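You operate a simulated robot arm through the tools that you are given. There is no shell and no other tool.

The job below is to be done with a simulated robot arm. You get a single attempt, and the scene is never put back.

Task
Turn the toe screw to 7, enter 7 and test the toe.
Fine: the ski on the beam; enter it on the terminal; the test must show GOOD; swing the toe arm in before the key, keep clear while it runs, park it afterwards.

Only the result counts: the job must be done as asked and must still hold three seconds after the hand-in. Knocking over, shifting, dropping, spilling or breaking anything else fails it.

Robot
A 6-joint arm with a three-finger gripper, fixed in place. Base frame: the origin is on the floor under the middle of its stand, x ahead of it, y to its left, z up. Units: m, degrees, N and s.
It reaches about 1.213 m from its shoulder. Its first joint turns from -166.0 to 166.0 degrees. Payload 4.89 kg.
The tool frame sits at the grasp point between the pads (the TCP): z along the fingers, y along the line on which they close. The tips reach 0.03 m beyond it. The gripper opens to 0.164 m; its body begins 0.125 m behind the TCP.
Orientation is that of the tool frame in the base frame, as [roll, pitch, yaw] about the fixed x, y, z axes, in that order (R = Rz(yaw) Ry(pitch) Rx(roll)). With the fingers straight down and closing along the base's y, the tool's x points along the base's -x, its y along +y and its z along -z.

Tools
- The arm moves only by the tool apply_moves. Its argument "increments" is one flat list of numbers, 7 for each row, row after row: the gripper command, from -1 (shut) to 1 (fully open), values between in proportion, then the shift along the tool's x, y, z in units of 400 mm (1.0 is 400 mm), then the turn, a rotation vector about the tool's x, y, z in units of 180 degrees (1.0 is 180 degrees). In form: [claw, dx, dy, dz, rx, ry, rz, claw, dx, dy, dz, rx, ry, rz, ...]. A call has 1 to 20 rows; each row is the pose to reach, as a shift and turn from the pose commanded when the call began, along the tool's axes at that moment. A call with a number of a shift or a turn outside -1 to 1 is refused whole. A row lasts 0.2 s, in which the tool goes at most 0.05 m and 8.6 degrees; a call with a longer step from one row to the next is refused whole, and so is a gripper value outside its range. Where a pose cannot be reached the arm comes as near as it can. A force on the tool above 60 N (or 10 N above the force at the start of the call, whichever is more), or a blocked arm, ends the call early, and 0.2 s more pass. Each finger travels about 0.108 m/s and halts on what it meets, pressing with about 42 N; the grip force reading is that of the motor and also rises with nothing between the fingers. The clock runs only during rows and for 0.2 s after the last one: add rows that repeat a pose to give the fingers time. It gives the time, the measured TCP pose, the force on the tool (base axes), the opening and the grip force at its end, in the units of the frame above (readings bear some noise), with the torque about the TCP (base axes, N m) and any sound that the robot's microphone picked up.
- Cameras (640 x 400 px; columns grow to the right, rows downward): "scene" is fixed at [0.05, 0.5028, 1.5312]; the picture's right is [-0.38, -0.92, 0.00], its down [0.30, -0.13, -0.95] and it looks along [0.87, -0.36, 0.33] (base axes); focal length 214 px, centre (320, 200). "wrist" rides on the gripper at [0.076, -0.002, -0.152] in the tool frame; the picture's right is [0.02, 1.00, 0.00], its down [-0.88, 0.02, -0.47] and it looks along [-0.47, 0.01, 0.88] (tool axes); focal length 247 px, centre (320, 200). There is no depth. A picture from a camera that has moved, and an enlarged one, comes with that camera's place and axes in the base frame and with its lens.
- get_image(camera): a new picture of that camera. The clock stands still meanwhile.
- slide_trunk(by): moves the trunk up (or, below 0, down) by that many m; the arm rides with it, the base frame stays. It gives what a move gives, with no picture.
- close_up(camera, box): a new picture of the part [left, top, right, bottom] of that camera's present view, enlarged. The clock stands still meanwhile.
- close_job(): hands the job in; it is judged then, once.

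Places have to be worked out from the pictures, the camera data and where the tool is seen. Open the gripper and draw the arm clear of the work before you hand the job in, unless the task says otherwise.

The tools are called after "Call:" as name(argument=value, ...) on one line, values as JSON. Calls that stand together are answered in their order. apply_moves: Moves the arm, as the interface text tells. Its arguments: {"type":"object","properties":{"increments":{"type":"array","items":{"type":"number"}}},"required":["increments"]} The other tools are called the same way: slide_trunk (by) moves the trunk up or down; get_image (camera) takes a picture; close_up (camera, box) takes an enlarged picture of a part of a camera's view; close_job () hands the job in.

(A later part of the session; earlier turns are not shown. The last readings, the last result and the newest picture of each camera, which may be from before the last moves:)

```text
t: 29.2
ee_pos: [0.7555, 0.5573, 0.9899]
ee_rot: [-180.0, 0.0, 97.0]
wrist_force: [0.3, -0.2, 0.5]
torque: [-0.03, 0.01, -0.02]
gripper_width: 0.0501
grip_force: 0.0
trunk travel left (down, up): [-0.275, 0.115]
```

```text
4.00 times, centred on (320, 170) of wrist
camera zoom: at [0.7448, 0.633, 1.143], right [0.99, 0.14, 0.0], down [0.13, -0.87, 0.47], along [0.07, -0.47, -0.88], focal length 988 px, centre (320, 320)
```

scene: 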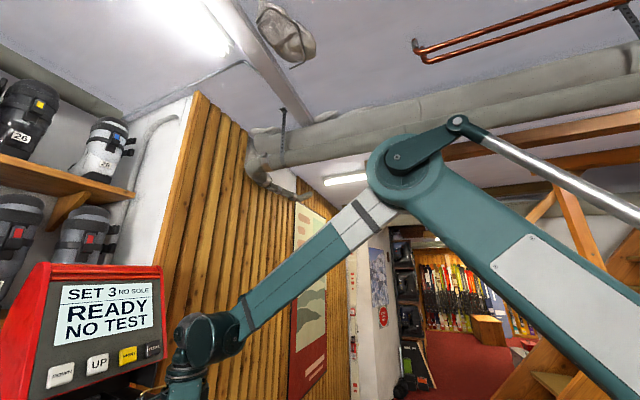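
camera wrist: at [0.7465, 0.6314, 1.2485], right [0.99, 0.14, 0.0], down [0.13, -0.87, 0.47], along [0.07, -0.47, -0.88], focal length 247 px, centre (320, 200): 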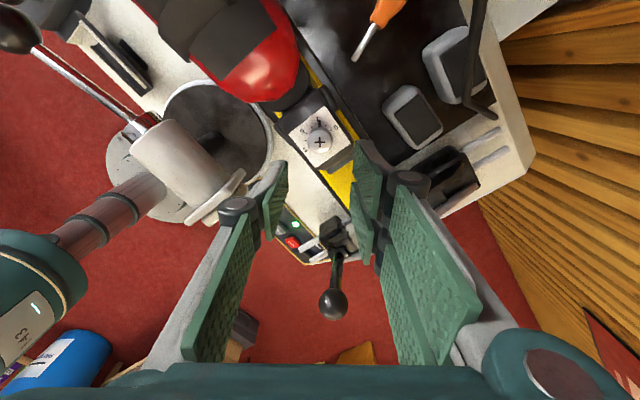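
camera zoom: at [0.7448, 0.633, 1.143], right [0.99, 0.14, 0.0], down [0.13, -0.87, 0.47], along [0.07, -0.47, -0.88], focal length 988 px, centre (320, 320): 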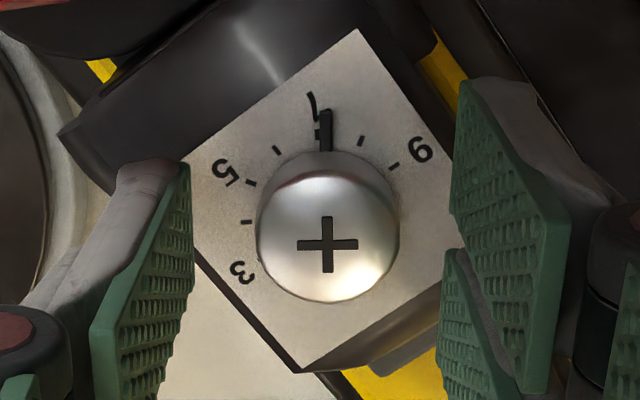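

Now about 1 mm off in tool y; I correct that, lower 3.5 mm and close again, reading the side force.

Call:
apply_moves(increments=[-0.39, 0.001, 0.0028, 0.008, 0, 0, 0, -0.39, 0.001, 0.0028, 0.008, 0, 0, 0, -0.6, 0.001, 0.0028, 0.008, 0, 0, 0, -0.8, 0.001, 0.0028, 0.008, 0, 0, 0, -1, 0.001, 0.0028, 0.008, 0, 0, 0, -1, 0.001, 0.0028, 0.008, 0, 0, 0])

Call:
close_up(camera="wrist", box=[260, 120, 380, 220])

```text
t: 30.6
ee_pos: [0.7578, 0.5588, 0.9873]
ee_rot: [-180.0, 0.0, 97.0]
wrist_force: [-1.5, -1.6, 0.6]
torque: [0.02, 0.12, 0.02]
gripper_width: 0.0277
grip_force: 41.8
trunk travel left (down, up): [-0.275, 0.115]
```

```text
4.00 times, centred on (320, 170) of wrist
camera zoom: at [0.7459, 0.6336, 1.1395], right [0.99, 0.14, 0.0], down [0.13, -0.87, 0.47], along [0.07, -0.47, -0.88], focal length 988 px, centre (320, 320)
```

zoom: 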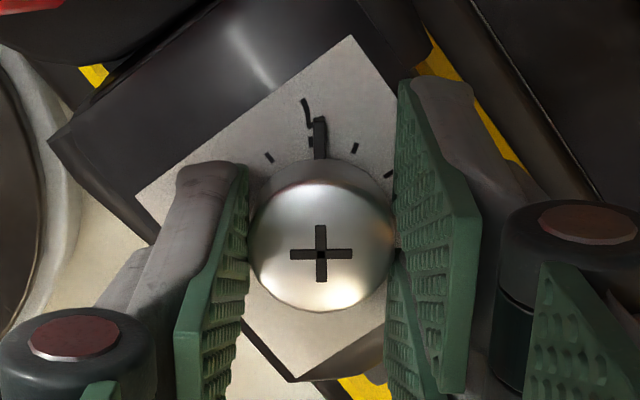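

The side force is now near zero, and the tick geometry gives an overshoot of about 6.6°. I turn back by that amount and look before releasing.

Call:
apply_moves(increments=[-1, 0, 0, 0, 0, 0, -0.0183, -1, 0, 0, 0, 0, 0, -0.0367, -1, 0, 0, 0, 0, 0, -0.0367, -1, 0, 0, 0, 0, 0, -0.0367])

Call:
close_up(camera="wrist", box=[260, 120, 380, 220])

```text
t: 31.6
ee_pos: [0.7574, 0.5579, 0.9863]
ee_rot: [180.0, 0.0, 103.7]
wrist_force: [-3.9, 3.2, 2.4]
torque: [0.17, 0.23, 0.0]
gripper_width: 0.0276
grip_force: 42.1
trunk travel left (down, up): [-0.275, 0.115]
```

```text
4.00 times, centred on (320, 170) of wrist
camera zoom: at [0.7371, 0.6317, 1.1395], right [0.97, 0.26, 0.0], down [0.23, -0.85, 0.47], along [0.12, -0.46, -0.88], focal length 988 px, centre (320, 320)
```

zoom: 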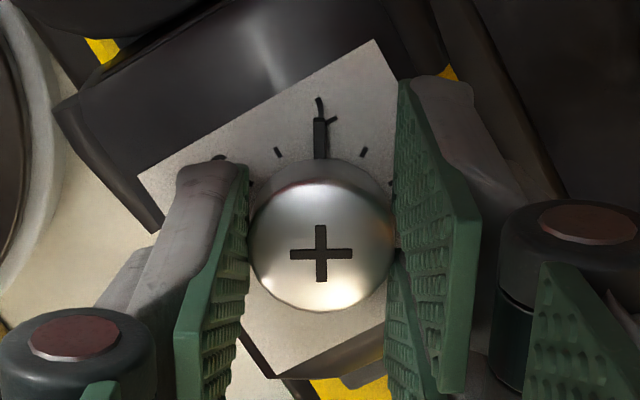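

Ticks 6 and 8 now sit symmetrically about the pointer, so it reads 7. I release and rise to confirm.

Call:
apply_moves(increments=[-0.62, 0, 0, 0, 0, 0, 0, -0.5, 0, 0, 0, 0, 0, 0, -0.39, 0, 0, 0, 0, 0, 0, -0.39, 0, 0, -0.05, 0, 0, 0, -0.39, 0, 0, -0.12, 0, 0, 0, -0.39, 0, 0, -0.2, 0, 0, 0, -0.39, 0, 0, -0.28, 0, 0, 0, -0.39, 0, 0, -0.28, 0, 0, 0])

Call:
close_up(camera="wrist", box=[295, 105, 350, 140])

Call:
close_up(camera="wrist", box=[270, 100, 370, 180])

```text
t: 33.4
ee_pos: [0.7576, 0.5572, 1.0985]
ee_rot: [180.0, 0.0, 103.6]
wrist_force: [-0.4, -0.4, 0.7]
torque: [0.05, -0.04, 0.0]
gripper_width: 0.0501
grip_force: 0.0
trunk travel left (down, up): [-0.275, 0.115]
```

```text
11.43 times, centred on (322, 122) of wrist
camera zoom: at [0.7376, 0.6309, 1.2502], right [0.97, 0.26, 0.0], down [0.23, -0.85, 0.47], along [0.12, -0.46, -0.88], focal length 2823 px, centre (291, 1086)
```

zoom: 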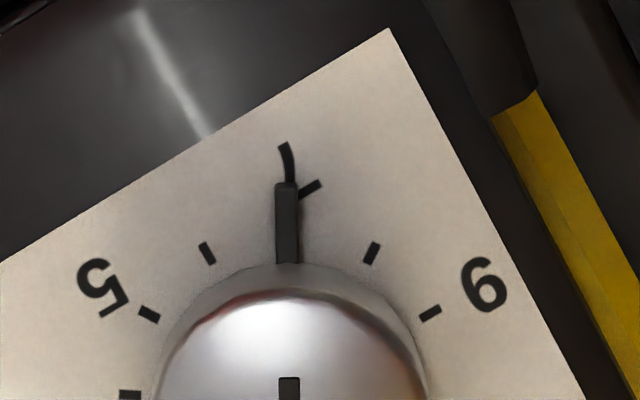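

```text
5.00 times, centred on (320, 140) of wrist
camera zoom: at [0.7376, 0.6309, 1.2502], right [0.97, 0.26, 0.0], down [0.23, -0.85, 0.47], along [0.12, -0.46, -0.88], focal length 1235 px, centre (320, 500)
```

zoom: 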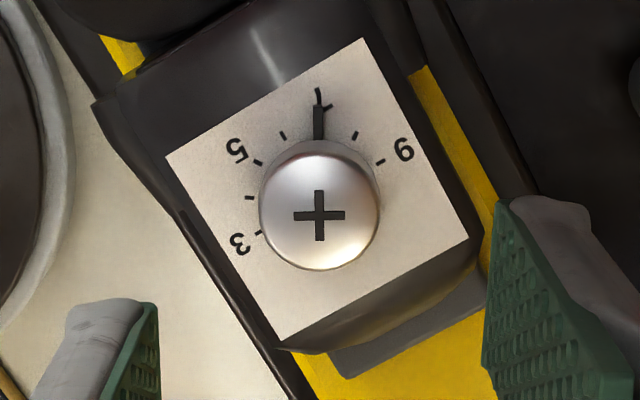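

The pointer now sits on the 7 tick (ticks 6 and 8 symmetric around it). Next is the terminal: I retreat from under it, turning to face it.

Call:
apply_moves(increments=[-0.39, -0.0155, -0.04, -0.045, 0, 0, -0.0448, -0.39, -0.031, -0.08, -0.09, 0, 0, -0.0897, -0.39, -0.0465, -0.12, -0.135, 0, 0, -0.1345, -0.39, -0.062, -0.16, -0.18, 0, 0, -0.1793, -0.39, -0.0775, -0.2, -0.225, 0, 0, -0.2242, -0.39, -0.093, -0.24, -0.27, 0, 0, -0.269, -0.39, -0.1085, -0.28, -0.315, 0, 0, -0.3138, -0.39, -0.124, -0.32, -0.36, 0, 0, -0.3587, -0.39, -0.1395, -0.36, -0.405, 0, 0, -0.4035, -0.39, -0.155, -0.4, -0.45, 0, 0, -0.4483, -0.39, -0.1705, -0.44, -0.495, 0, 0, -0.4932, -0.39, -0.186, -0.48, -0.54, 0, 0, -0.538, -0.39, -0.2015, -0.52, -0.585, 0, 0, -0.5828, -0.39, -0.217, -0.562, -0.625, 0, 0, -0.6277, -0.39, -0.217, -0.562, -0.625, 0, 0, -0.6277])

Call:
apply_moves(increments=[-0.39, 0, 0, 0, 0, -0.0417, 0, -0.39, 0, 0, 0, 0, -0.0833, 0, -0.39, 0, 0, 0, 0, -0.125, 0, -0.39, 0, 0, 0, 0, -0.1667, 0, -0.39, 0, 0, 0, 0, -0.2083, 0, -0.39, 0, 0, 0, 0, -0.25, 0, -0.39, 0, 0, 0, 0, -0.25, 0])

Call:
get_image(camera="wrist")

Call:
get_image(camera="scene")

```text
t: 36.6
ee_pos: [0.5597, 0.4204, 1.3488]
ee_rot: [179.9, 0.1, -143.3]
wrist_force: [-0.7, -1.2, 0.5]
torque: [0.1, -0.13, -0.01]
gripper_width: 0.0499
grip_force: 0.1
trunk travel left (down, up): [-0.275, 0.115]
```

```text
t: 38.2
ee_pos: [0.5587, 0.4205, 1.349]
ee_rot: [-180.0, 45.1, -143.4]
wrist_force: [-0.8, -0.8, 0.4]
torque: [0.06, -0.07, -0.06]
gripper_width: 0.0503
grip_force: 0.0
trunk travel left (down, up): [-0.275, 0.115]
```

```text
taken
camera wrist: at [0.4293, 0.3223, 1.4022], right [-0.61, 0.79, -0.01], down [0.22, 0.19, 0.96], along [0.76, 0.58, -0.29], focal length 247 px, centre (320, 200)
```

wrist: 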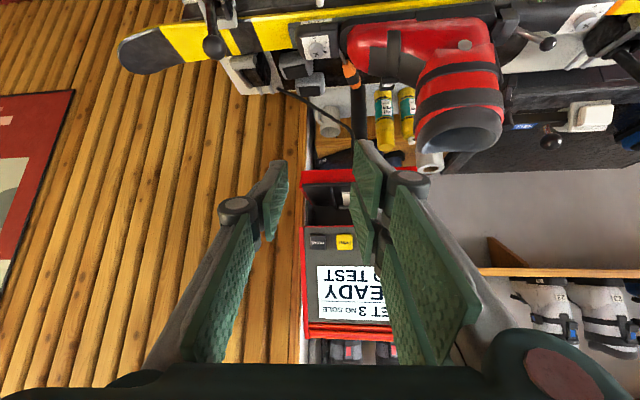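

```text
taken
```

scene: 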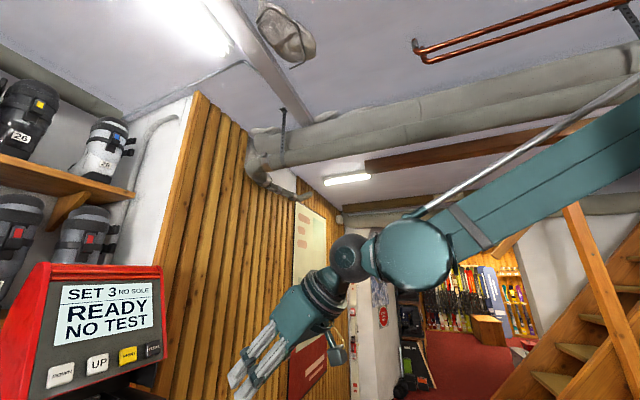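

The terminal's face is square on to the camera (inverted); UP and DOWN are hidden behind the fingers. I shift sideways along tool y to uncover them.

Call:
apply_moves(increments=[-0.39, 0, 0.1, 0, 0, 0, 0, -0.39, 0, 0.2, 0, 0, 0, 0, -0.39, 0, 0.25, 0, 0, 0, 0, -0.39, 0, 0.25, 0, 0, 0, 0])

Call:
get_image(camera="wrist")

Call:
close_up(camera="wrist", box=[240, 170, 400, 340])

```text
t: 39.2
ee_pos: [0.4993, 0.5009, 1.3472]
ee_rot: [-180.0, 45.0, -143.3]
wrist_force: [0.2, 1.1, 0.2]
torque: [-0.09, -0.06, -0.1]
gripper_width: 0.0503
grip_force: 0.1
trunk travel left (down, up): [-0.275, 0.115]
```

```text
taken
camera wrist: at [0.3706, 0.4032, 1.4007], right [-0.61, 0.79, -0.02], down [0.22, 0.19, 0.96], along [0.76, 0.58, -0.29], focal length 247 px, centre (320, 200)
```

wrist: 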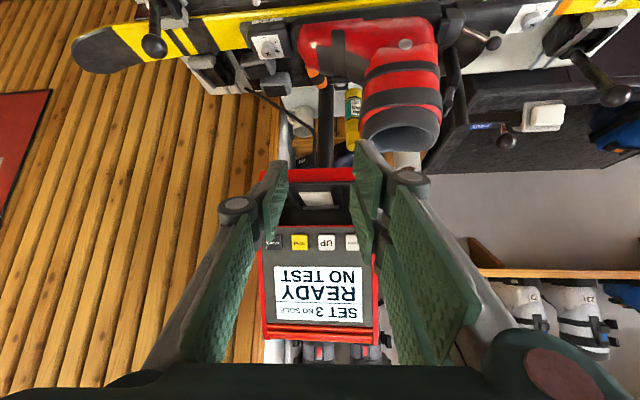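

```text
2.35 times, centred on (320, 255) of wrist
camera zoom: at [0.3706, 0.4032, 1.4007], right [-0.61, 0.79, -0.02], down [0.22, 0.19, 0.96], along [0.76, 0.58, -0.29], focal length 581 px, centre (320, 71)
```

zoom: 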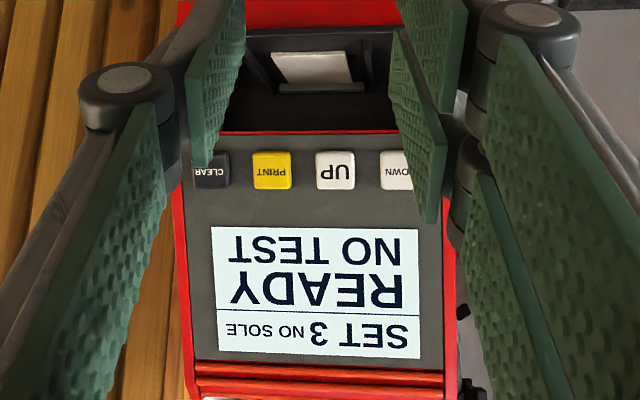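

The UP key works out to about (0.810, 0.757, 1.329), keys ~36 mm wide at 61 mm pitch, face leaning back ~31° from vertical. I close the gripper, align the tool with the face normal (59° tilt) and move to about 8 cm in front of UP.

Call:
apply_moves(increments=[-0.7, 0, 0, 0, 0, -0.0389, 0, -1, 0, 0, 0, 0, -0.0778, 0, -1, 0, 0, 0, 0, -0.0778, 0, -1, 0, 0, 0, 0, -0.0778, 0])

Call:
apply_moves(increments=[-1, -0.069, 0.007, 0.087, 0, 0, 0, -1, -0.138, 0.014, 0.174, 0, 0, 0, -1, -0.207, 0.021, 0.261, 0, 0, 0, -1, -0.276, 0.028, 0.348, 0, 0, 0, -1, -0.344, 0.035, 0.434, 0, 0, 0, -1, -0.413, 0.042, 0.521, 0, 0, 0, -1, -0.482, 0.0487, 0.608, 0, 0, 0, -1, -0.482, 0.0487, 0.608, 0, 0, 0])

Call:
get_image(camera="wrist")

Call:
get_image(camera="scene")

```text
t: 40.2
ee_pos: [0.499, 0.5015, 1.3485]
ee_rot: [180.0, 59.0, -143.5]
wrist_force: [-0.7, 0.0, 0.0]
torque: [0.0, 0.02, -0.01]
gripper_width: 0.0002
grip_force: 41.7
trunk travel left (down, up): [-0.275, 0.115]
```

```text
t: 42.0
ee_pos: [0.7333, 0.7002, 1.3899]
ee_rot: [-180.0, 58.9, -143.5]
wrist_force: [0.9, 0.8, -1.0]
torque: [0.01, 0.01, 0.01]
gripper_width: 0.0
grip_force: 42.3
trunk travel left (down, up): [-0.275, 0.115]
```

```text
taken
camera wrist: at [0.5987, 0.5966, 1.4013], right [-0.61, 0.8, -0.02], down [0.03, 0.04, 1.0], along [0.8, 0.6, -0.05], focal length 247 px, centre (320, 200)
```

wrist: 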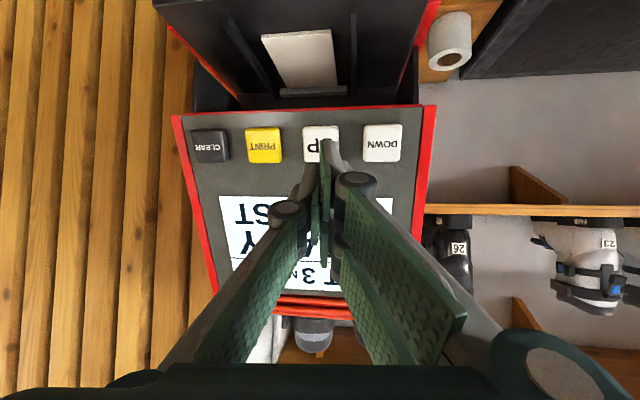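

```text
taken
```

scene: 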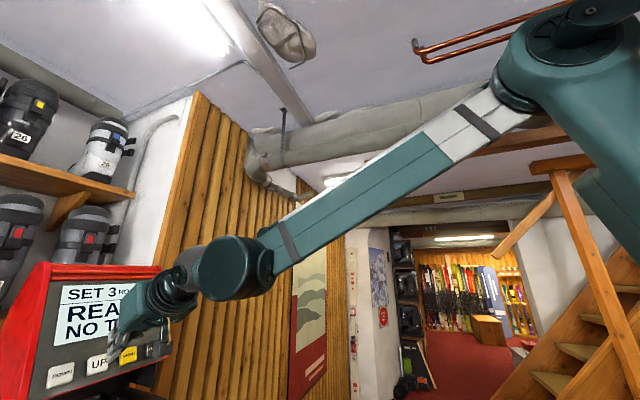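

The UP key lies on the tool axis (key centre at col 321, row 143). I advance about 7 cm toward it.

Call:
apply_moves(increments=[-1, 0, 0, 0.06, 0, 0, 0, -1, 0, 0, 0.12, 0, 0, 0, -1, 0, 0, 0.165, 0, 0, 0, -1, 0, 0, 0.165, 0, 0, 0])

Call:
close_up(camera="wrist", box=[220, 80, 420, 240])

Call:
close_up(camera="scene", box=[0, 250, 200, 400])

```text
t: 43.0
ee_pos: [0.7807, 0.7326, 1.3545]
ee_rot: [180.0, 59.0, -143.3]
wrist_force: [-3.3, -2.6, 3.3]
torque: [0.03, 0.01, 0.01]
gripper_width: 0.0
grip_force: 41.8
trunk travel left (down, up): [-0.275, 0.115]
heard: click
```

```text
2.50 times, centred on (320, 160) of wrist
camera zoom: at [0.6437, 0.6303, 1.3686], right [-0.61, 0.8, -0.02], down [0.03, 0.04, 1.0], along [0.8, 0.6, -0.05], focal length 617 px, centre (320, 300)
```

zoom: 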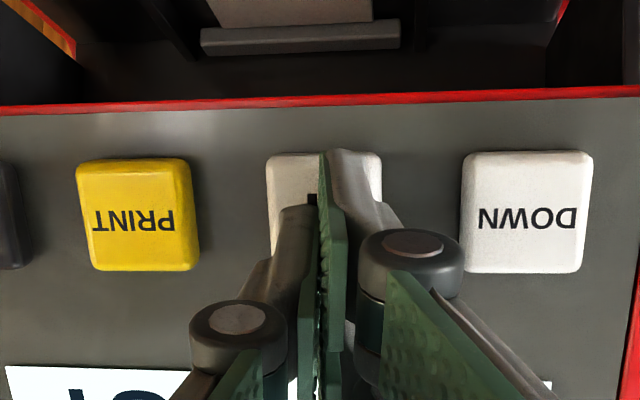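

```text
2.67 times, centred on (100, 325) of scene
camera zoom: at [0.05, 0.5028, 1.5312], right [-0.38, -0.92, 0.0], down [0.3, -0.13, -0.95], along [0.87, -0.36, 0.33], focal length 572 px, centre (907, -133)
```

zoom: 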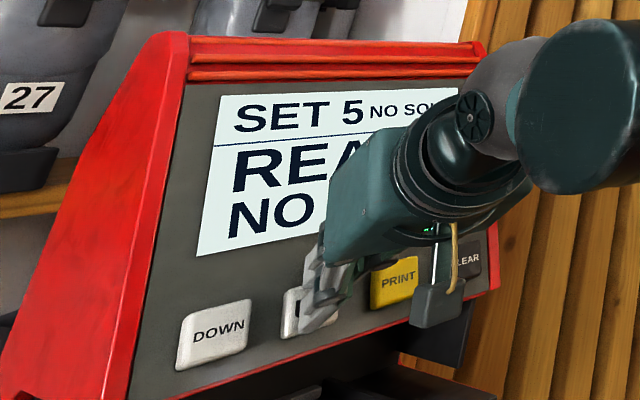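

One click: SET went from 3 to 5, so UP steps by two. I back off 2.5 cm and check before the second press.

Call:
apply_moves(increments=[-1, 0, 0, -0.04, 0, 0, 0, -1, 0, 0, -0.0625, 0, 0, 0, -1, 0, 0, -0.0625, 0, 0, 0])

Call:
close_up(camera="scene", box=[0, 250, 200, 400])

```text
t: 43.8
ee_pos: [0.7641, 0.7194, 1.369]
ee_rot: [-180.0, 59.1, -143.5]
wrist_force: [-0.6, -0.6, 0.4]
torque: [0.02, 0.01, 0.02]
gripper_width: 0.0
grip_force: 42.2
trunk travel left (down, up): [-0.275, 0.115]
```

```text
2.67 times, centred on (100, 325) of scene
camera zoom: at [0.05, 0.5028, 1.5312], right [-0.38, -0.92, 0.0], down [0.3, -0.13, -0.95], along [0.87, -0.36, 0.33], focal length 572 px, centre (907, -133)
```

zoom: 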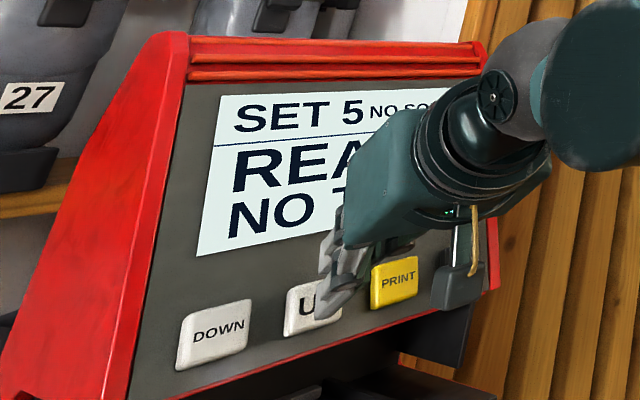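

The display holds SET 5 with the key released. I press UP once more and back off in the same call.

Call:
apply_moves(increments=[-1, 0, 0, 0.03, 0, 0, 0, -1, 0, 0, 0.06, 0, 0, 0, -1, 0, 0, 0.064, 0, 0, 0, -1, 0, 0, 0.0, 0, 0, 0, -1, 0, 0, -0.1, 0, 0, 0, -1, 0, 0, -0.1, 0, 0, 0])

Call:
close_up(camera="scene", box=[0, 250, 200, 400])

```text
t: 45.2
ee_pos: [0.7334, 0.6983, 1.3898]
ee_rot: [-179.9, 59.1, -143.4]
wrist_force: [-1.9, -1.7, 1.3]
torque: [-0.02, 0.01, 0.05]
gripper_width: 0.0
grip_force: 41.8
trunk travel left (down, up): [-0.275, 0.115]
heard: click
```

```text
2.67 times, centred on (100, 325) of scene
camera zoom: at [0.05, 0.5028, 1.5312], right [-0.38, -0.92, 0.0], down [0.3, -0.13, -0.95], along [0.87, -0.36, 0.33], focal length 572 px, centre (907, -133)
```

zoom: 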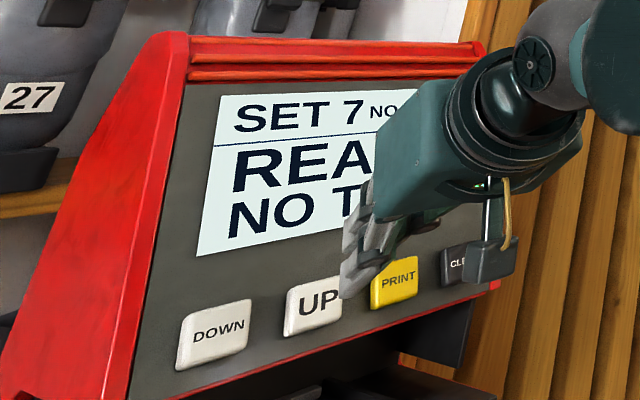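

SET 7 is entered. Now the toe arm: I back away from the terminal, bring the tool vertical and head above the lever ball near (0.479, 0.620), with the closing line along the ball's path.

Call:
apply_moves(increments=[-1, 0, 0, -0.12, 0, 0, 0, -1, 0, 0, -0.24, 0, 0, 0, -1, 0, 0, -0.36, 0, 0.0468, 0, -1, 0, 0, -0.45, 0, 0.0937, 0, -1, 0, 0, -0.5, 0, 0.1405, 0, -1, 0, 0, -0.5, 0, 0.1874, 0, -1, 0, 0, -0.5, 0, 0.2342, 0, -1, 0, 0, -0.5, 0, 0.2811, 0, -1, 0, 0, -0.5, 0, 0.328, 0, -1, 0, 0, -0.5, 0, 0.328, 0])

Call:
apply_moves(increments=[-0.8, 0.02, 0.0225, 0.06, 0, 0, 0.0466, -0.6, 0.04, 0.045, 0.12, 0, 0, 0.0931, -0.4, 0.06, 0.0675, 0.18, 0, 0, 0.1397, -0.146, 0.08, 0.09, 0.24, 0, 0, 0.1862, -0.146, 0.1, 0.1125, 0.3, 0, 0, 0.2328, -0.146, 0.12, 0.135, 0.36, 0, 0, 0.2794, -0.146, 0.14, 0.1575, 0.42, 0, 0, 0.3259, -0.146, 0.16, 0.18, 0.48, 0, 0, 0.3725, -0.146, 0.18, 0.2025, 0.54, 0, 0, 0.419, -0.146, 0.1975, 0.2245, 0.6, 0, 0, 0.4656, -0.146, 0.1975, 0.2245, 0.6, 0, 0, 0.4656])

Call:
get_image(camera="wrist")

Call:
get_image(camera="scene")

```text
t: 47.4
ee_pos: [0.5976, 0.6004, 1.49]
ee_rot: [-180.0, -0.2, -143.4]
wrist_force: [1.7, 0.7, -0.6]
torque: [-0.2, 0.2, 0.02]
gripper_width: 0.0
grip_force: 42.3
trunk travel left (down, up): [-0.275, 0.115]
```

```text
t: 49.8
ee_pos: [0.4808, 0.6215, 1.2507]
ee_rot: [180.0, 0.1, 132.7]
wrist_force: [0.3, 0.0, 0.0]
torque: [-0.08, 0.0, 0.04]
gripper_width: 0.0701
grip_force: 0.1
trunk travel left (down, up): [-0.275, 0.115]
```

```text
taken
camera wrist: at [0.4273, 0.6777, 1.4041], right [0.72, 0.69, 0.0], down [0.61, -0.63, 0.47], along [0.33, -0.34, -0.88], focal length 247 px, centre (320, 200)
```

wrist: 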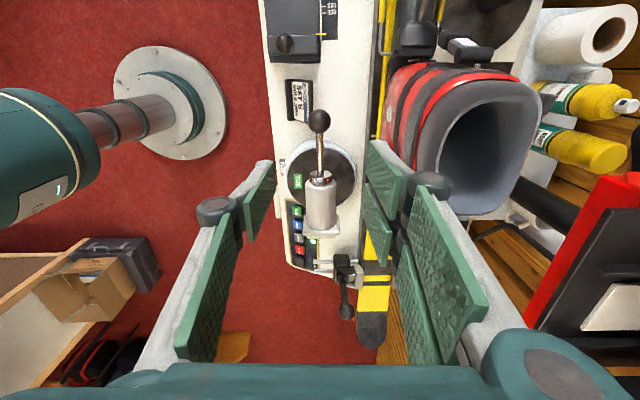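

```text
taken
```

scene: 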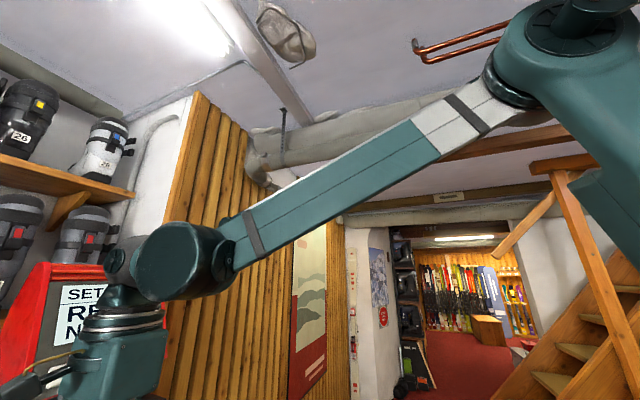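

The ball lies straight below the tool (row 121 as expected), with about 4.5 cm between fingers and boot cuff. I descend so the fingers straddle the ball.

Call:
apply_moves(increments=[-0.146, 0, 0, 0.1, 0, 0, 0, -0.146, 0, 0, 0.2, 0, 0, 0, -0.146, 0, 0, 0.3, 0, 0, 0, -0.146, 0, 0, 0.4, 0, 0, 0, -0.146, 0, 0, 0.48, 0, 0, 0, -0.146, 0, 0, 0.53, 0, 0, 0, -0.146, 0, 0, 0.53, 0, 0, 0])

Call:
get_image(camera="wrist")

```text
t: 51.4
ee_pos: [0.4809, 0.6237, 1.0372]
ee_rot: [-179.9, 0.1, 132.9]
wrist_force: [0.2, 1.2, 0.2]
torque: [-0.08, 0.04, 0.03]
gripper_width: 0.0701
grip_force: 0.0
trunk travel left (down, up): [-0.275, 0.115]
```

```text
taken
camera wrist: at [0.4274, 0.6797, 1.19], right [0.72, 0.7, 0.0], down [0.61, -0.63, 0.47], along [0.33, -0.34, -0.88], focal length 247 px, centre (320, 200)
```

wrist: 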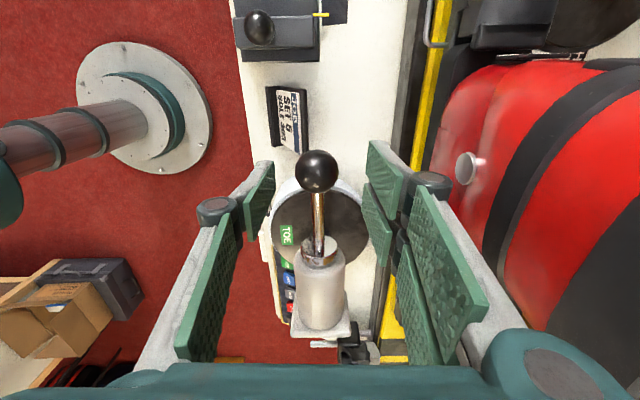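

The ball (about 35 mm) is between the pads. I lower to its centre height and cage it loosely at 45 mm opening.

Call:
apply_moves(increments=[-0.146, 0, -0.004, 0.05, 0, 0, 0, -0.146, 0, -0.007, 0.1, 0, 0, 0, -0.3, 0, -0.007, 0.105, 0, 0, 0, -0.45, 0, -0.007, 0.105, 0, 0, 0, -0.45, 0, -0.007, 0.105, 0, 0, 0])

Call:
get_image(camera="wrist")

```text
t: 52.6
ee_pos: [0.4797, 0.6221, 0.9973]
ee_rot: [180.0, -0.1, 132.8]
wrist_force: [0.5, 1.0, -0.9]
torque: [-0.02, 0.0, 0.02]
gripper_width: 0.0453
grip_force: 0.0
trunk travel left (down, up): [-0.275, 0.115]
```

```text
taken
camera wrist: at [0.4257, 0.6763, 1.1494], right [0.72, 0.7, 0.0], down [0.61, -0.63, 0.47], along [0.33, -0.34, -0.88], focal length 247 px, centre (320, 200)
```

wrist: 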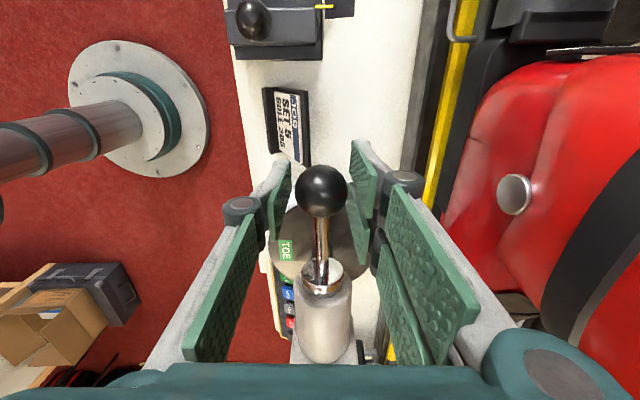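

The ball is caged. I swing it counter-clockwise along its arc (radius 0.163 m about the pivot), turning the tool with it — first 45°.

Call:
apply_moves(increments=[-0.45, -0.0035, -0.0532, 0, 0, 0, -0.04167, -0.45, -0.01389, -0.10547, 0, 0, 0, -0.08333, -0.45, -0.03102, -0.15594, 0, 0, 0, -0.125, -0.45, -0.05459, -0.20375, 0, 0, 0, -0.16667, -0.45, -0.08421, -0.24807, 0, 0, 0, -0.20833, -0.45, -0.11935, -0.28815, 0, 0, 0, -0.25, -0.45, -0.11935, -0.28815, 0, 0, 0, -0.25])

Call:
get_image(camera="wrist")

```text
t: 54.2
ee_pos: [0.4283, 0.5053, 0.9977]
ee_rot: [-179.9, 0.0, 177.9]
wrist_force: [-0.6, -0.6, 0.7]
torque: [0.05, -0.01, -0.03]
gripper_width: 0.0454
grip_force: 0.0
trunk travel left (down, up): [-0.275, 0.115]
```

```text
taken
camera wrist: at [0.3505, 0.5061, 1.1501], right [0.02, 1.0, 0.0], down [0.88, -0.01, 0.47], along [0.47, -0.01, -0.88], focal length 247 px, centre (320, 200)
```

wrist: 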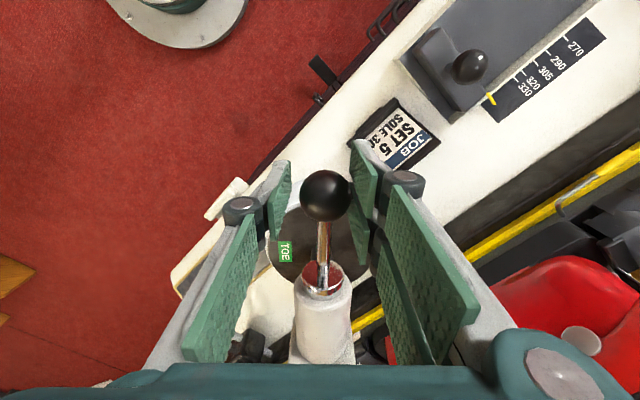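

The arm follows smoothly with negligible force. I continue the arc for the other 45°, which should bring the pad to face the boot toe.

Call:
apply_moves(increments=[-0.45, -0.0035, -0.0532, 0, 0, 0, -0.04167, -0.45, -0.01389, -0.10547, 0, 0, 0, -0.08333, -0.45, -0.03102, -0.15594, 0, 0, 0, -0.125, -0.45, -0.05459, -0.20375, 0, 0, 0, -0.16667, -0.45, -0.08421, -0.24807, 0, 0, 0, -0.20833, -0.45, -0.11935, -0.28815, 0, 0, 0, -0.25, -0.45, -0.11935, -0.28815, 0, 0, 0, -0.25])

Call:
get_image(camera="wrist")

Call:
close_up(camera="scene", box=[0, 250, 200, 400])

```text
t: 55.8
ee_pos: [0.4709, 0.3893, 0.9976]
ee_rot: [179.9, -0.1, -137.0]
wrist_force: [0.0, 0.2, 0.5]
torque: [0.0, 0.0, 0.04]
gripper_width: 0.0454
grip_force: 0.0
trunk travel left (down, up): [-0.275, 0.115]
```

```text
taken
camera wrist: at [0.4149, 0.3359, 1.1504], right [-0.7, 0.72, 0.0], down [0.63, 0.61, 0.47], along [0.34, 0.33, -0.88], focal length 247 px, centre (320, 200)
```

wrist: 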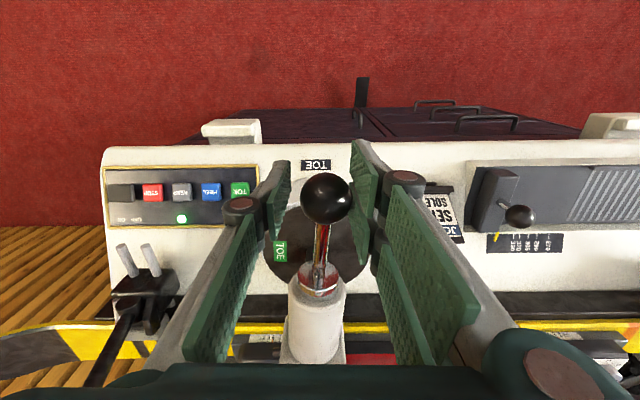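

```text
2.67 times, centred on (100, 325) of scene
camera zoom: at [0.05, 0.5028, 1.5312], right [-0.38, -0.92, 0.0], down [0.3, -0.13, -0.95], along [0.87, -0.36, 0.33], focal length 572 px, centre (907, -133)
```

zoom: 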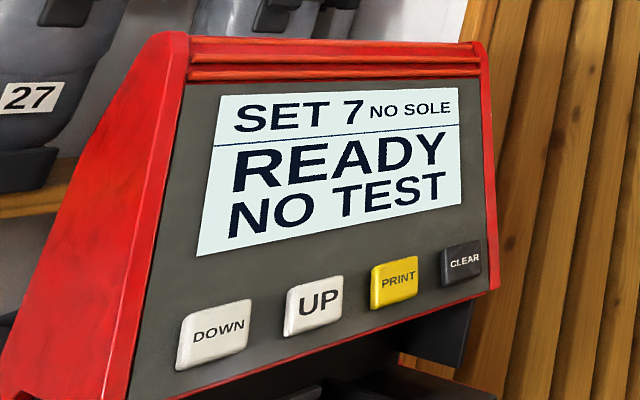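

The lever now points at the bench's "TOE" mark, about 90° swung. I nudge it 4° further to feel for a stop.

Call:
apply_moves(increments=[-0.45, -0.0005, -0.0142, 0, 0, 0, -0.0111, -0.45, -0.001, -0.0284, 0, 0, 0, -0.0222, -0.45, -0.001, -0.0284, 0, 0, 0, -0.0222])

Call:
close_up(camera="wrist", box=[220, 120, 420, 380])

```text
t: 56.6
ee_pos: [0.4784, 0.3821, 0.9971]
ee_rot: [180.0, 0.0, -133.1]
wrist_force: [-0.6, 0.7, 0.5]
torque: [0.02, 0.03, 0.04]
gripper_width: 0.0456
grip_force: 0.8
trunk travel left (down, up): [-0.275, 0.115]
```

```text
1.54 times, centred on (320, 250) of wrist
camera zoom: at [0.4272, 0.325, 1.1496], right [-0.74, 0.67, 0.0], down [0.59, 0.66, 0.47], along [0.32, 0.35, -0.88], focal length 380 px, centre (320, 123)
```

zoom: 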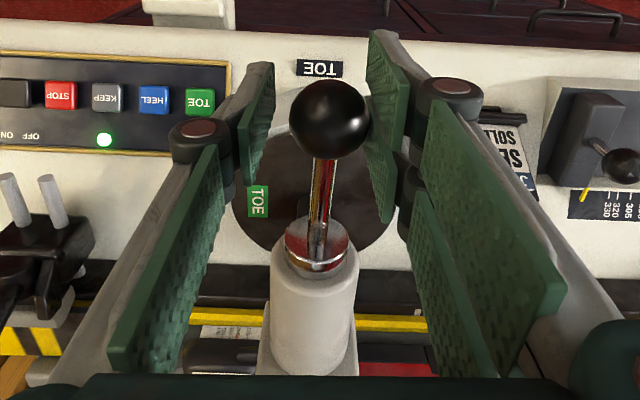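

No clear force yet, but the ball now rests against the pushing pads. I push another 3° to tell a stop from free travel.

Call:
apply_moves(increments=[-0.45, -0.0003, -0.0107, 0, 0, 0, -0.00833, -0.45, -0.0006, -0.0213, 0, 0, 0, -0.01667, -0.45, -0.0006, -0.0213, 0, 0, 0, -0.01667])

Call:
close_up(camera="wrist", box=[220, 120, 420, 380])

```text
t: 57.4
ee_pos: [0.484, 0.3774, 0.9984]
ee_rot: [180.0, 0.0, -130.1]
wrist_force: [-13.2, 23.8, -4.8]
torque: [0.02, -0.06, -0.14]
gripper_width: 0.0555
grip_force: 12.8
trunk travel left (down, up): [-0.275, 0.115]
```

```text
1.54 times, centred on (320, 250) of wrist
camera zoom: at [0.4358, 0.3178, 1.1501], right [-0.78, 0.63, 0.0], down [0.55, 0.69, 0.47], along [0.3, 0.37, -0.88], focal length 380 px, centre (320, 123)
```

zoom: 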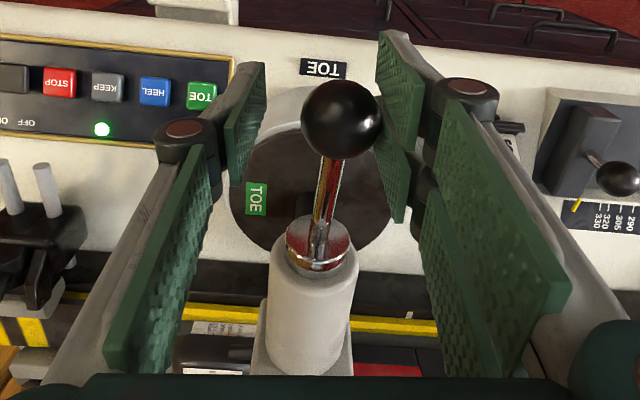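

There is a firm stop: the arm is fully in. I ease back 4°, open and lift clear.

Call:
apply_moves(increments=[-0.45, -0.0005, 0.0142, 0, 0, 0, 0.0111, -0.3, -0.001, 0.0284, 0, 0, 0, 0.0222, -0.1, -0.001, 0.0284, 0, 0, 0, 0.0222, -0.1, -0.001, 0.0284, 0, 0, 0, 0.0222, -0.1, -0.001, 0.0284, -0.1, 0, 0, 0.0222, -0.1, -0.001, 0.0284, -0.2, 0, 0, 0.0222, -0.1, -0.001, 0.0284, -0.3, 0, 0, 0.0222, -0.1, -0.001, 0.0284, -0.4, 0, 0, 0.0222, -0.1, -0.001, 0.0284, -0.5, 0, 0, 0.0222, -0.1, -0.001, 0.0284, -0.5, 0, 0, 0.0222])

Call:
get_image(camera="wrist")

Call:
close_up(camera="wrist", box=[260, 90, 420, 210])

Call:
close_up(camera="scene", box=[0, 250, 200, 400])

```text
t: 59.6
ee_pos: [0.4769, 0.3841, 1.1985]
ee_rot: [-180.0, 0.1, -134.2]
wrist_force: [-0.8, -0.2, 0.7]
torque: [0.07, -0.08, 0.0]
gripper_width: 0.0741
grip_force: 0.0
trunk travel left (down, up): [-0.275, 0.115]
```

```text
taken
camera wrist: at [0.4241, 0.3281, 1.3515], right [-0.73, 0.68, 0.0], down [0.6, 0.65, 0.47], along [0.32, 0.35, -0.88], focal length 247 px, centre (320, 200)
```

wrist: 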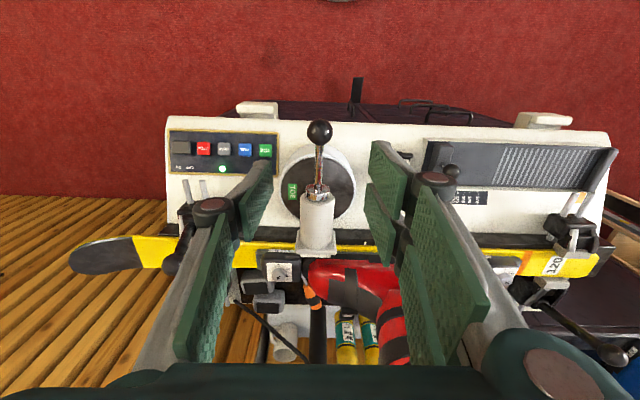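

```text
3.33 times, centred on (340, 150) of wrist
camera zoom: at [0.4241, 0.3281, 1.3515], right [-0.73, 0.68, 0.0], down [0.6, 0.65, 0.47], along [0.32, 0.35, -0.88], focal length 823 px, centre (253, 367)
```

zoom: 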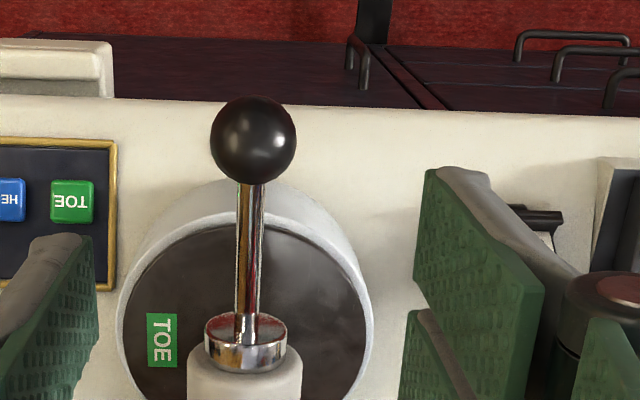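

```text
2.67 times, centred on (100, 325) of scene
camera zoom: at [0.05, 0.5028, 1.5312], right [-0.38, -0.92, 0.0], down [0.3, -0.13, -0.95], along [0.87, -0.36, 0.33], focal length 572 px, centre (907, -133)
```

zoom: 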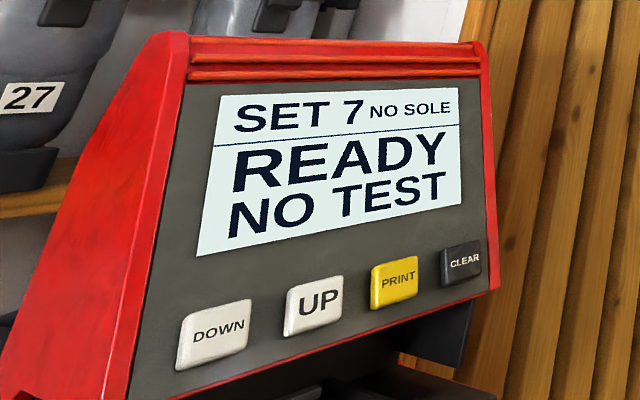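

The toe arm is in and the terminal still shows SET 7 READY. Next the TOE key, near (0.62, 0.367, ~0.82): I close the gripper and move above it for an exact look.

Call:
apply_moves(increments=[-0.4, -0.04, -0.055, 0.0, 0, 0, 0.004, -0.7, -0.08, -0.11, 0.03, 0, 0, 0.008, -1, -0.12, -0.16, 0.08, 0, 0, 0.0133, -1, -0.16, -0.22, 0.14, 0, 0, 0.0133, -1, -0.2, -0.27, 0.2, 0, 0, 0.0133, -1, -0.219, -0.286, 0.26, 0, 0, 0.0133, -1, -0.219, -0.286, 0.3, 0, 0, 0.0133, -1, -0.219, -0.286, 0.3, 0, 0, 0.0133])

Call:
get_image(camera="wrist")

Call:
close_up(camera="wrist", box=[220, 80, 420, 240])

```text
t: 61.4
ee_pos: [0.6197, 0.367, 1.0766]
ee_rot: [179.9, 0.0, -136.6]
wrist_force: [-0.1, 0.1, 0.3]
torque: [-0.02, 0.03, 0.01]
gripper_width: 0.0001
grip_force: 42.4
trunk travel left (down, up): [-0.275, 0.115]
```

```text
taken
camera wrist: at [0.5649, 0.3145, 1.23], right [-0.7, 0.71, 0.0], down [0.63, 0.62, 0.47], along [0.34, 0.33, -0.88], focal length 247 px, centre (320, 200)
```

wrist: 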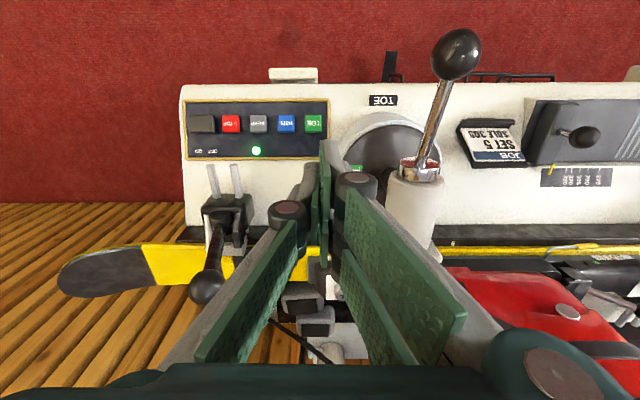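

```text
2.50 times, centred on (320, 160) of wrist
camera zoom: at [0.5649, 0.3145, 1.23], right [-0.7, 0.71, 0.0], down [0.63, 0.62, 0.47], along [0.34, 0.33, -0.88], focal length 617 px, centre (320, 300)
```

zoom: 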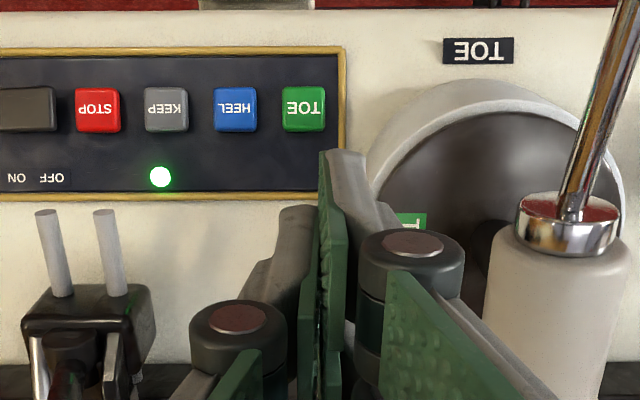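

The TOE key comes out at about (0.637, 0.366, 0.773). I shift over it (biased 3 mm away from HEEL) and descend to about 3 cm above.

Call:
apply_moves(increments=[-1, -0.028, -0.027, 0.08, 0, 0, 0, -1, -0.028, -0.027, 0.18, 0, 0, 0, -1, -0.028, -0.027, 0.28, 0, 0, 0, -1, -0.028, -0.027, 0.38, 0, 0, 0, -1, -0.028, -0.027, 0.48, 0, 0, 0, -1, -0.028, -0.027, 0.56, 0, 0, 0, -1, -0.028, -0.027, 0.605, 0, 0, 0, -1, -0.028, -0.027, 0.605, 0, 0, 0])

Call:
get_image(camera="wrist")

Call:
close_up(camera="wrist", box=[240, 100, 400, 220])

```text
t: 63.2
ee_pos: [0.6346, 0.3675, 0.8353]
ee_rot: [-180.0, 0.0, -136.5]
wrist_force: [0.2, 0.1, 0.0]
torque: [-0.05, 0.05, 0.03]
gripper_width: 0.0
grip_force: 42.2
trunk travel left (down, up): [-0.275, 0.115]
```

```text
taken
camera wrist: at [0.579, 0.3135, 0.9881], right [-0.7, 0.71, 0.0], down [0.63, 0.62, 0.47], along [0.34, 0.33, -0.88], focal length 247 px, centre (320, 200)
```

wrist: 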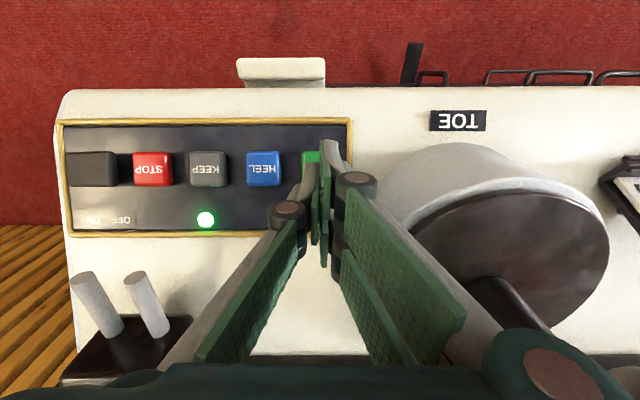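

```text
3.33 times, centred on (320, 160) of wrist
camera zoom: at [0.579, 0.3135, 0.9881], right [-0.7, 0.71, 0.0], down [0.63, 0.62, 0.47], along [0.34, 0.33, -0.88], focal length 823 px, centre (320, 333)
```

zoom: 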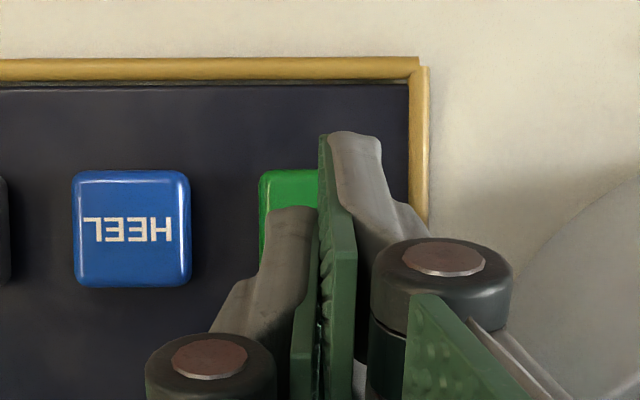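

Key spacing between the two views puts the key top near z≈0.796, so the tips are about 1 cm above it. I press 16 mm down and retreat straight up in the same call, so the arm is clear as the test starts.

Call:
apply_moves(increments=[-1, 0, 0, 0.015, 0, 0, 0, -1, 0, 0, 0.03, 0, 0, 0, -1, 0, 0, 0.04, 0, 0, 0, -1, 0, 0, 0.0, 0, 0, 0, -1, 0, 0, -0.12, 0, 0, 0, -1, 0, 0, -0.24, 0, 0, 0, -1, 0.06, 0, -0.34, 0, 0, 0, -1, 0.14, 0, -0.43, 0, 0, 0, -1, 0.24, 0, -0.5, 0, 0, 0])

Call:
get_image(camera="scene")

Call:
get_image(camera="wrist")

```text
t: 65.2
ee_pos: [0.5658, 0.3016, 1.0343]
ee_rot: [179.9, -0.1, -136.5]
wrist_force: [0.7, 0.0, -1.0]
torque: [-0.12, 0.15, 0.01]
gripper_width: 0.0
grip_force: 45.3
trunk travel left (down, up): [-0.275, 0.115]
heard: click
```

```text
taken
```

scene: 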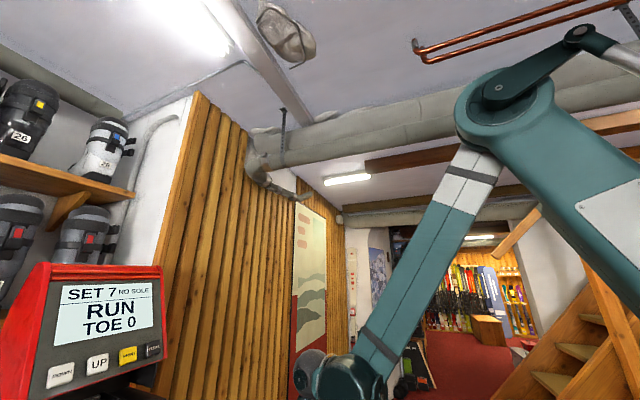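

```text
taken
camera wrist: at [0.5118, 0.2472, 1.1868], right [-0.7, 0.71, 0.0], down [0.63, 0.62, 0.47], along [0.34, 0.33, -0.88], focal length 247 px, centre (320, 200)
```

wrist: 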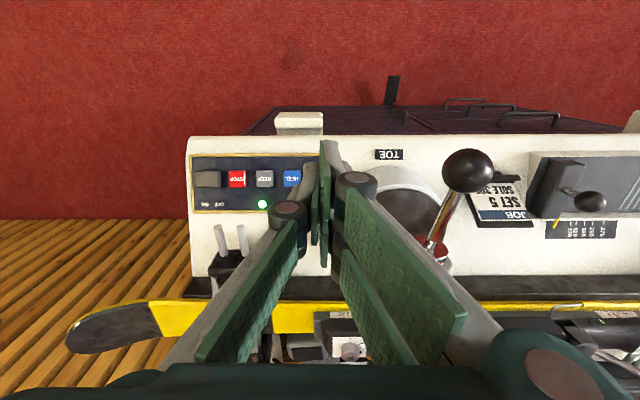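

The test is running (RUN, TOE 0). I pull further away and wait.

Call:
apply_moves(increments=[-1, 0.04, -0.02, -0.1, 0, 0, 0, -1, 0.08, -0.04, -0.2, 0, 0, 0, -1, 0.12, -0.06, -0.3, 0, 0, 0, -1, 0.16, -0.08, -0.4, 0, 0, 0, -1, 0.2, -0.1, -0.5, 0, 0, 0, -1, 0.24, -0.12, -0.6, 0, 0, 0, -1, 0.24, -0.12, -0.6, 0, 0, 0, -1, 0.24, -0.12, -0.6, 0, 0, 0, -1, 0.24, -0.12, -0.6, 0, 0, 0, -1, 0.24, -0.12, -0.6, 0, 0, 0])

Call:
close_up(camera="scene", box=[0, 250, 200, 400])

Call:
get_image(camera="wrist")

```text
t: 67.4
ee_pos: [0.529, 0.1982, 1.2731]
ee_rot: [179.9, 0.0, -136.5]
wrist_force: [-0.2, 0.5, 0.0]
torque: [-0.01, 0.01, 0.01]
gripper_width: 0.0
grip_force: 44.7
trunk travel left (down, up): [-0.275, 0.115]
```

```text
2.67 times, centred on (100, 325) of scene
camera zoom: at [0.05, 0.5028, 1.5312], right [-0.38, -0.92, 0.0], down [0.3, -0.13, -0.95], along [0.87, -0.36, 0.33], focal length 572 px, centre (907, -133)
```

zoom: 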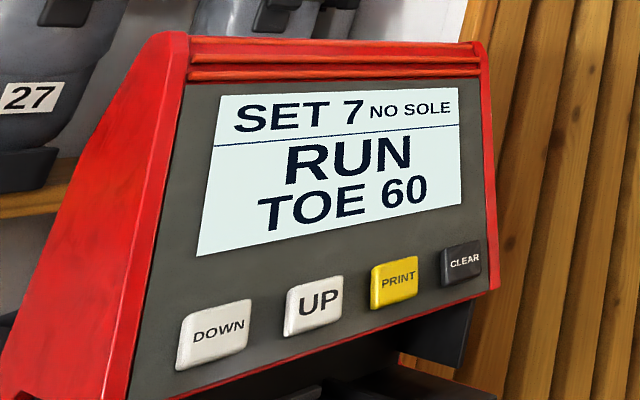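

```text
taken
camera wrist: at [0.4743, 0.1444, 1.4265], right [-0.7, 0.71, 0.0], down [0.63, 0.62, 0.47], along [0.34, 0.33, -0.88], focal length 247 px, centre (320, 200)
```

wrist: 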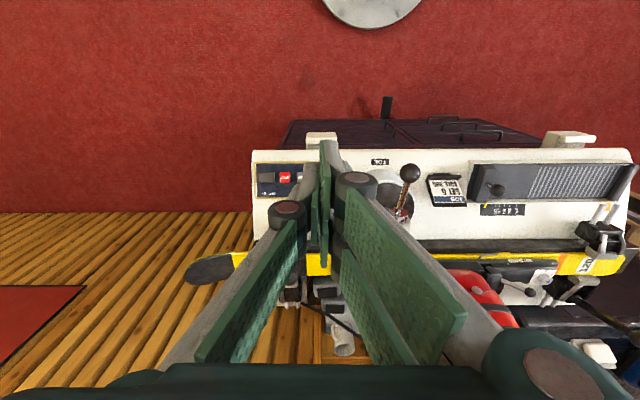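

The test is progressing (RUN, TOE 60). I hold still and wait a few more seconds.

Call:
apply_moves(increments=[-1, 0, 0, 0, 0, 0, 0, -1, 0, 0, 0, 0, 0, 0, -1, 0, 0, 0, 0, 0, 0, -1, 0, 0, 0, 0, 0, 0, -1, 0, 0, 0, 0, 0, 0, -1, 0, 0, 0, 0, 0, 0, -1, 0, 0, 0, 0, 0, 0, -1, 0, 0, 0, 0, 0, 0, -1, 0, 0, 0, 0, 0, 0, -1, 0, 0, 0, 0, 0, 0])

Call:
close_up(camera="scene", box=[0, 250, 200, 400])

```text
t: 69.6
ee_pos: [0.5297, 0.1978, 1.2743]
ee_rot: [179.9, 0.0, -136.7]
wrist_force: [0.3, 0.3, 0.6]
torque: [-0.02, -0.03, -0.01]
gripper_width: 0.0
grip_force: 45.2
trunk travel left (down, up): [-0.275, 0.115]
```

```text
2.67 times, centred on (100, 325) of scene
camera zoom: at [0.05, 0.5028, 1.5312], right [-0.38, -0.92, 0.0], down [0.3, -0.13, -0.95], along [0.87, -0.36, 0.33], focal length 572 px, centre (907, -133)
```

zoom: 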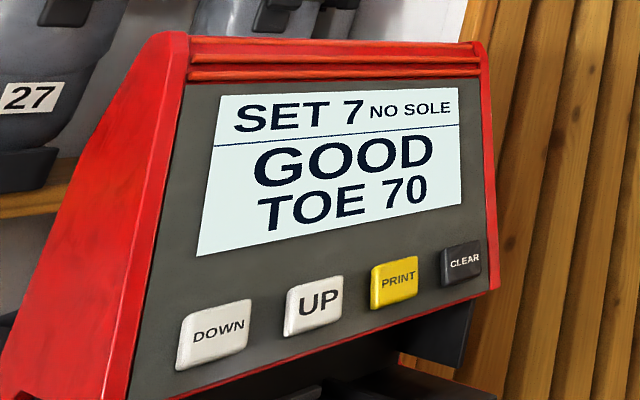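

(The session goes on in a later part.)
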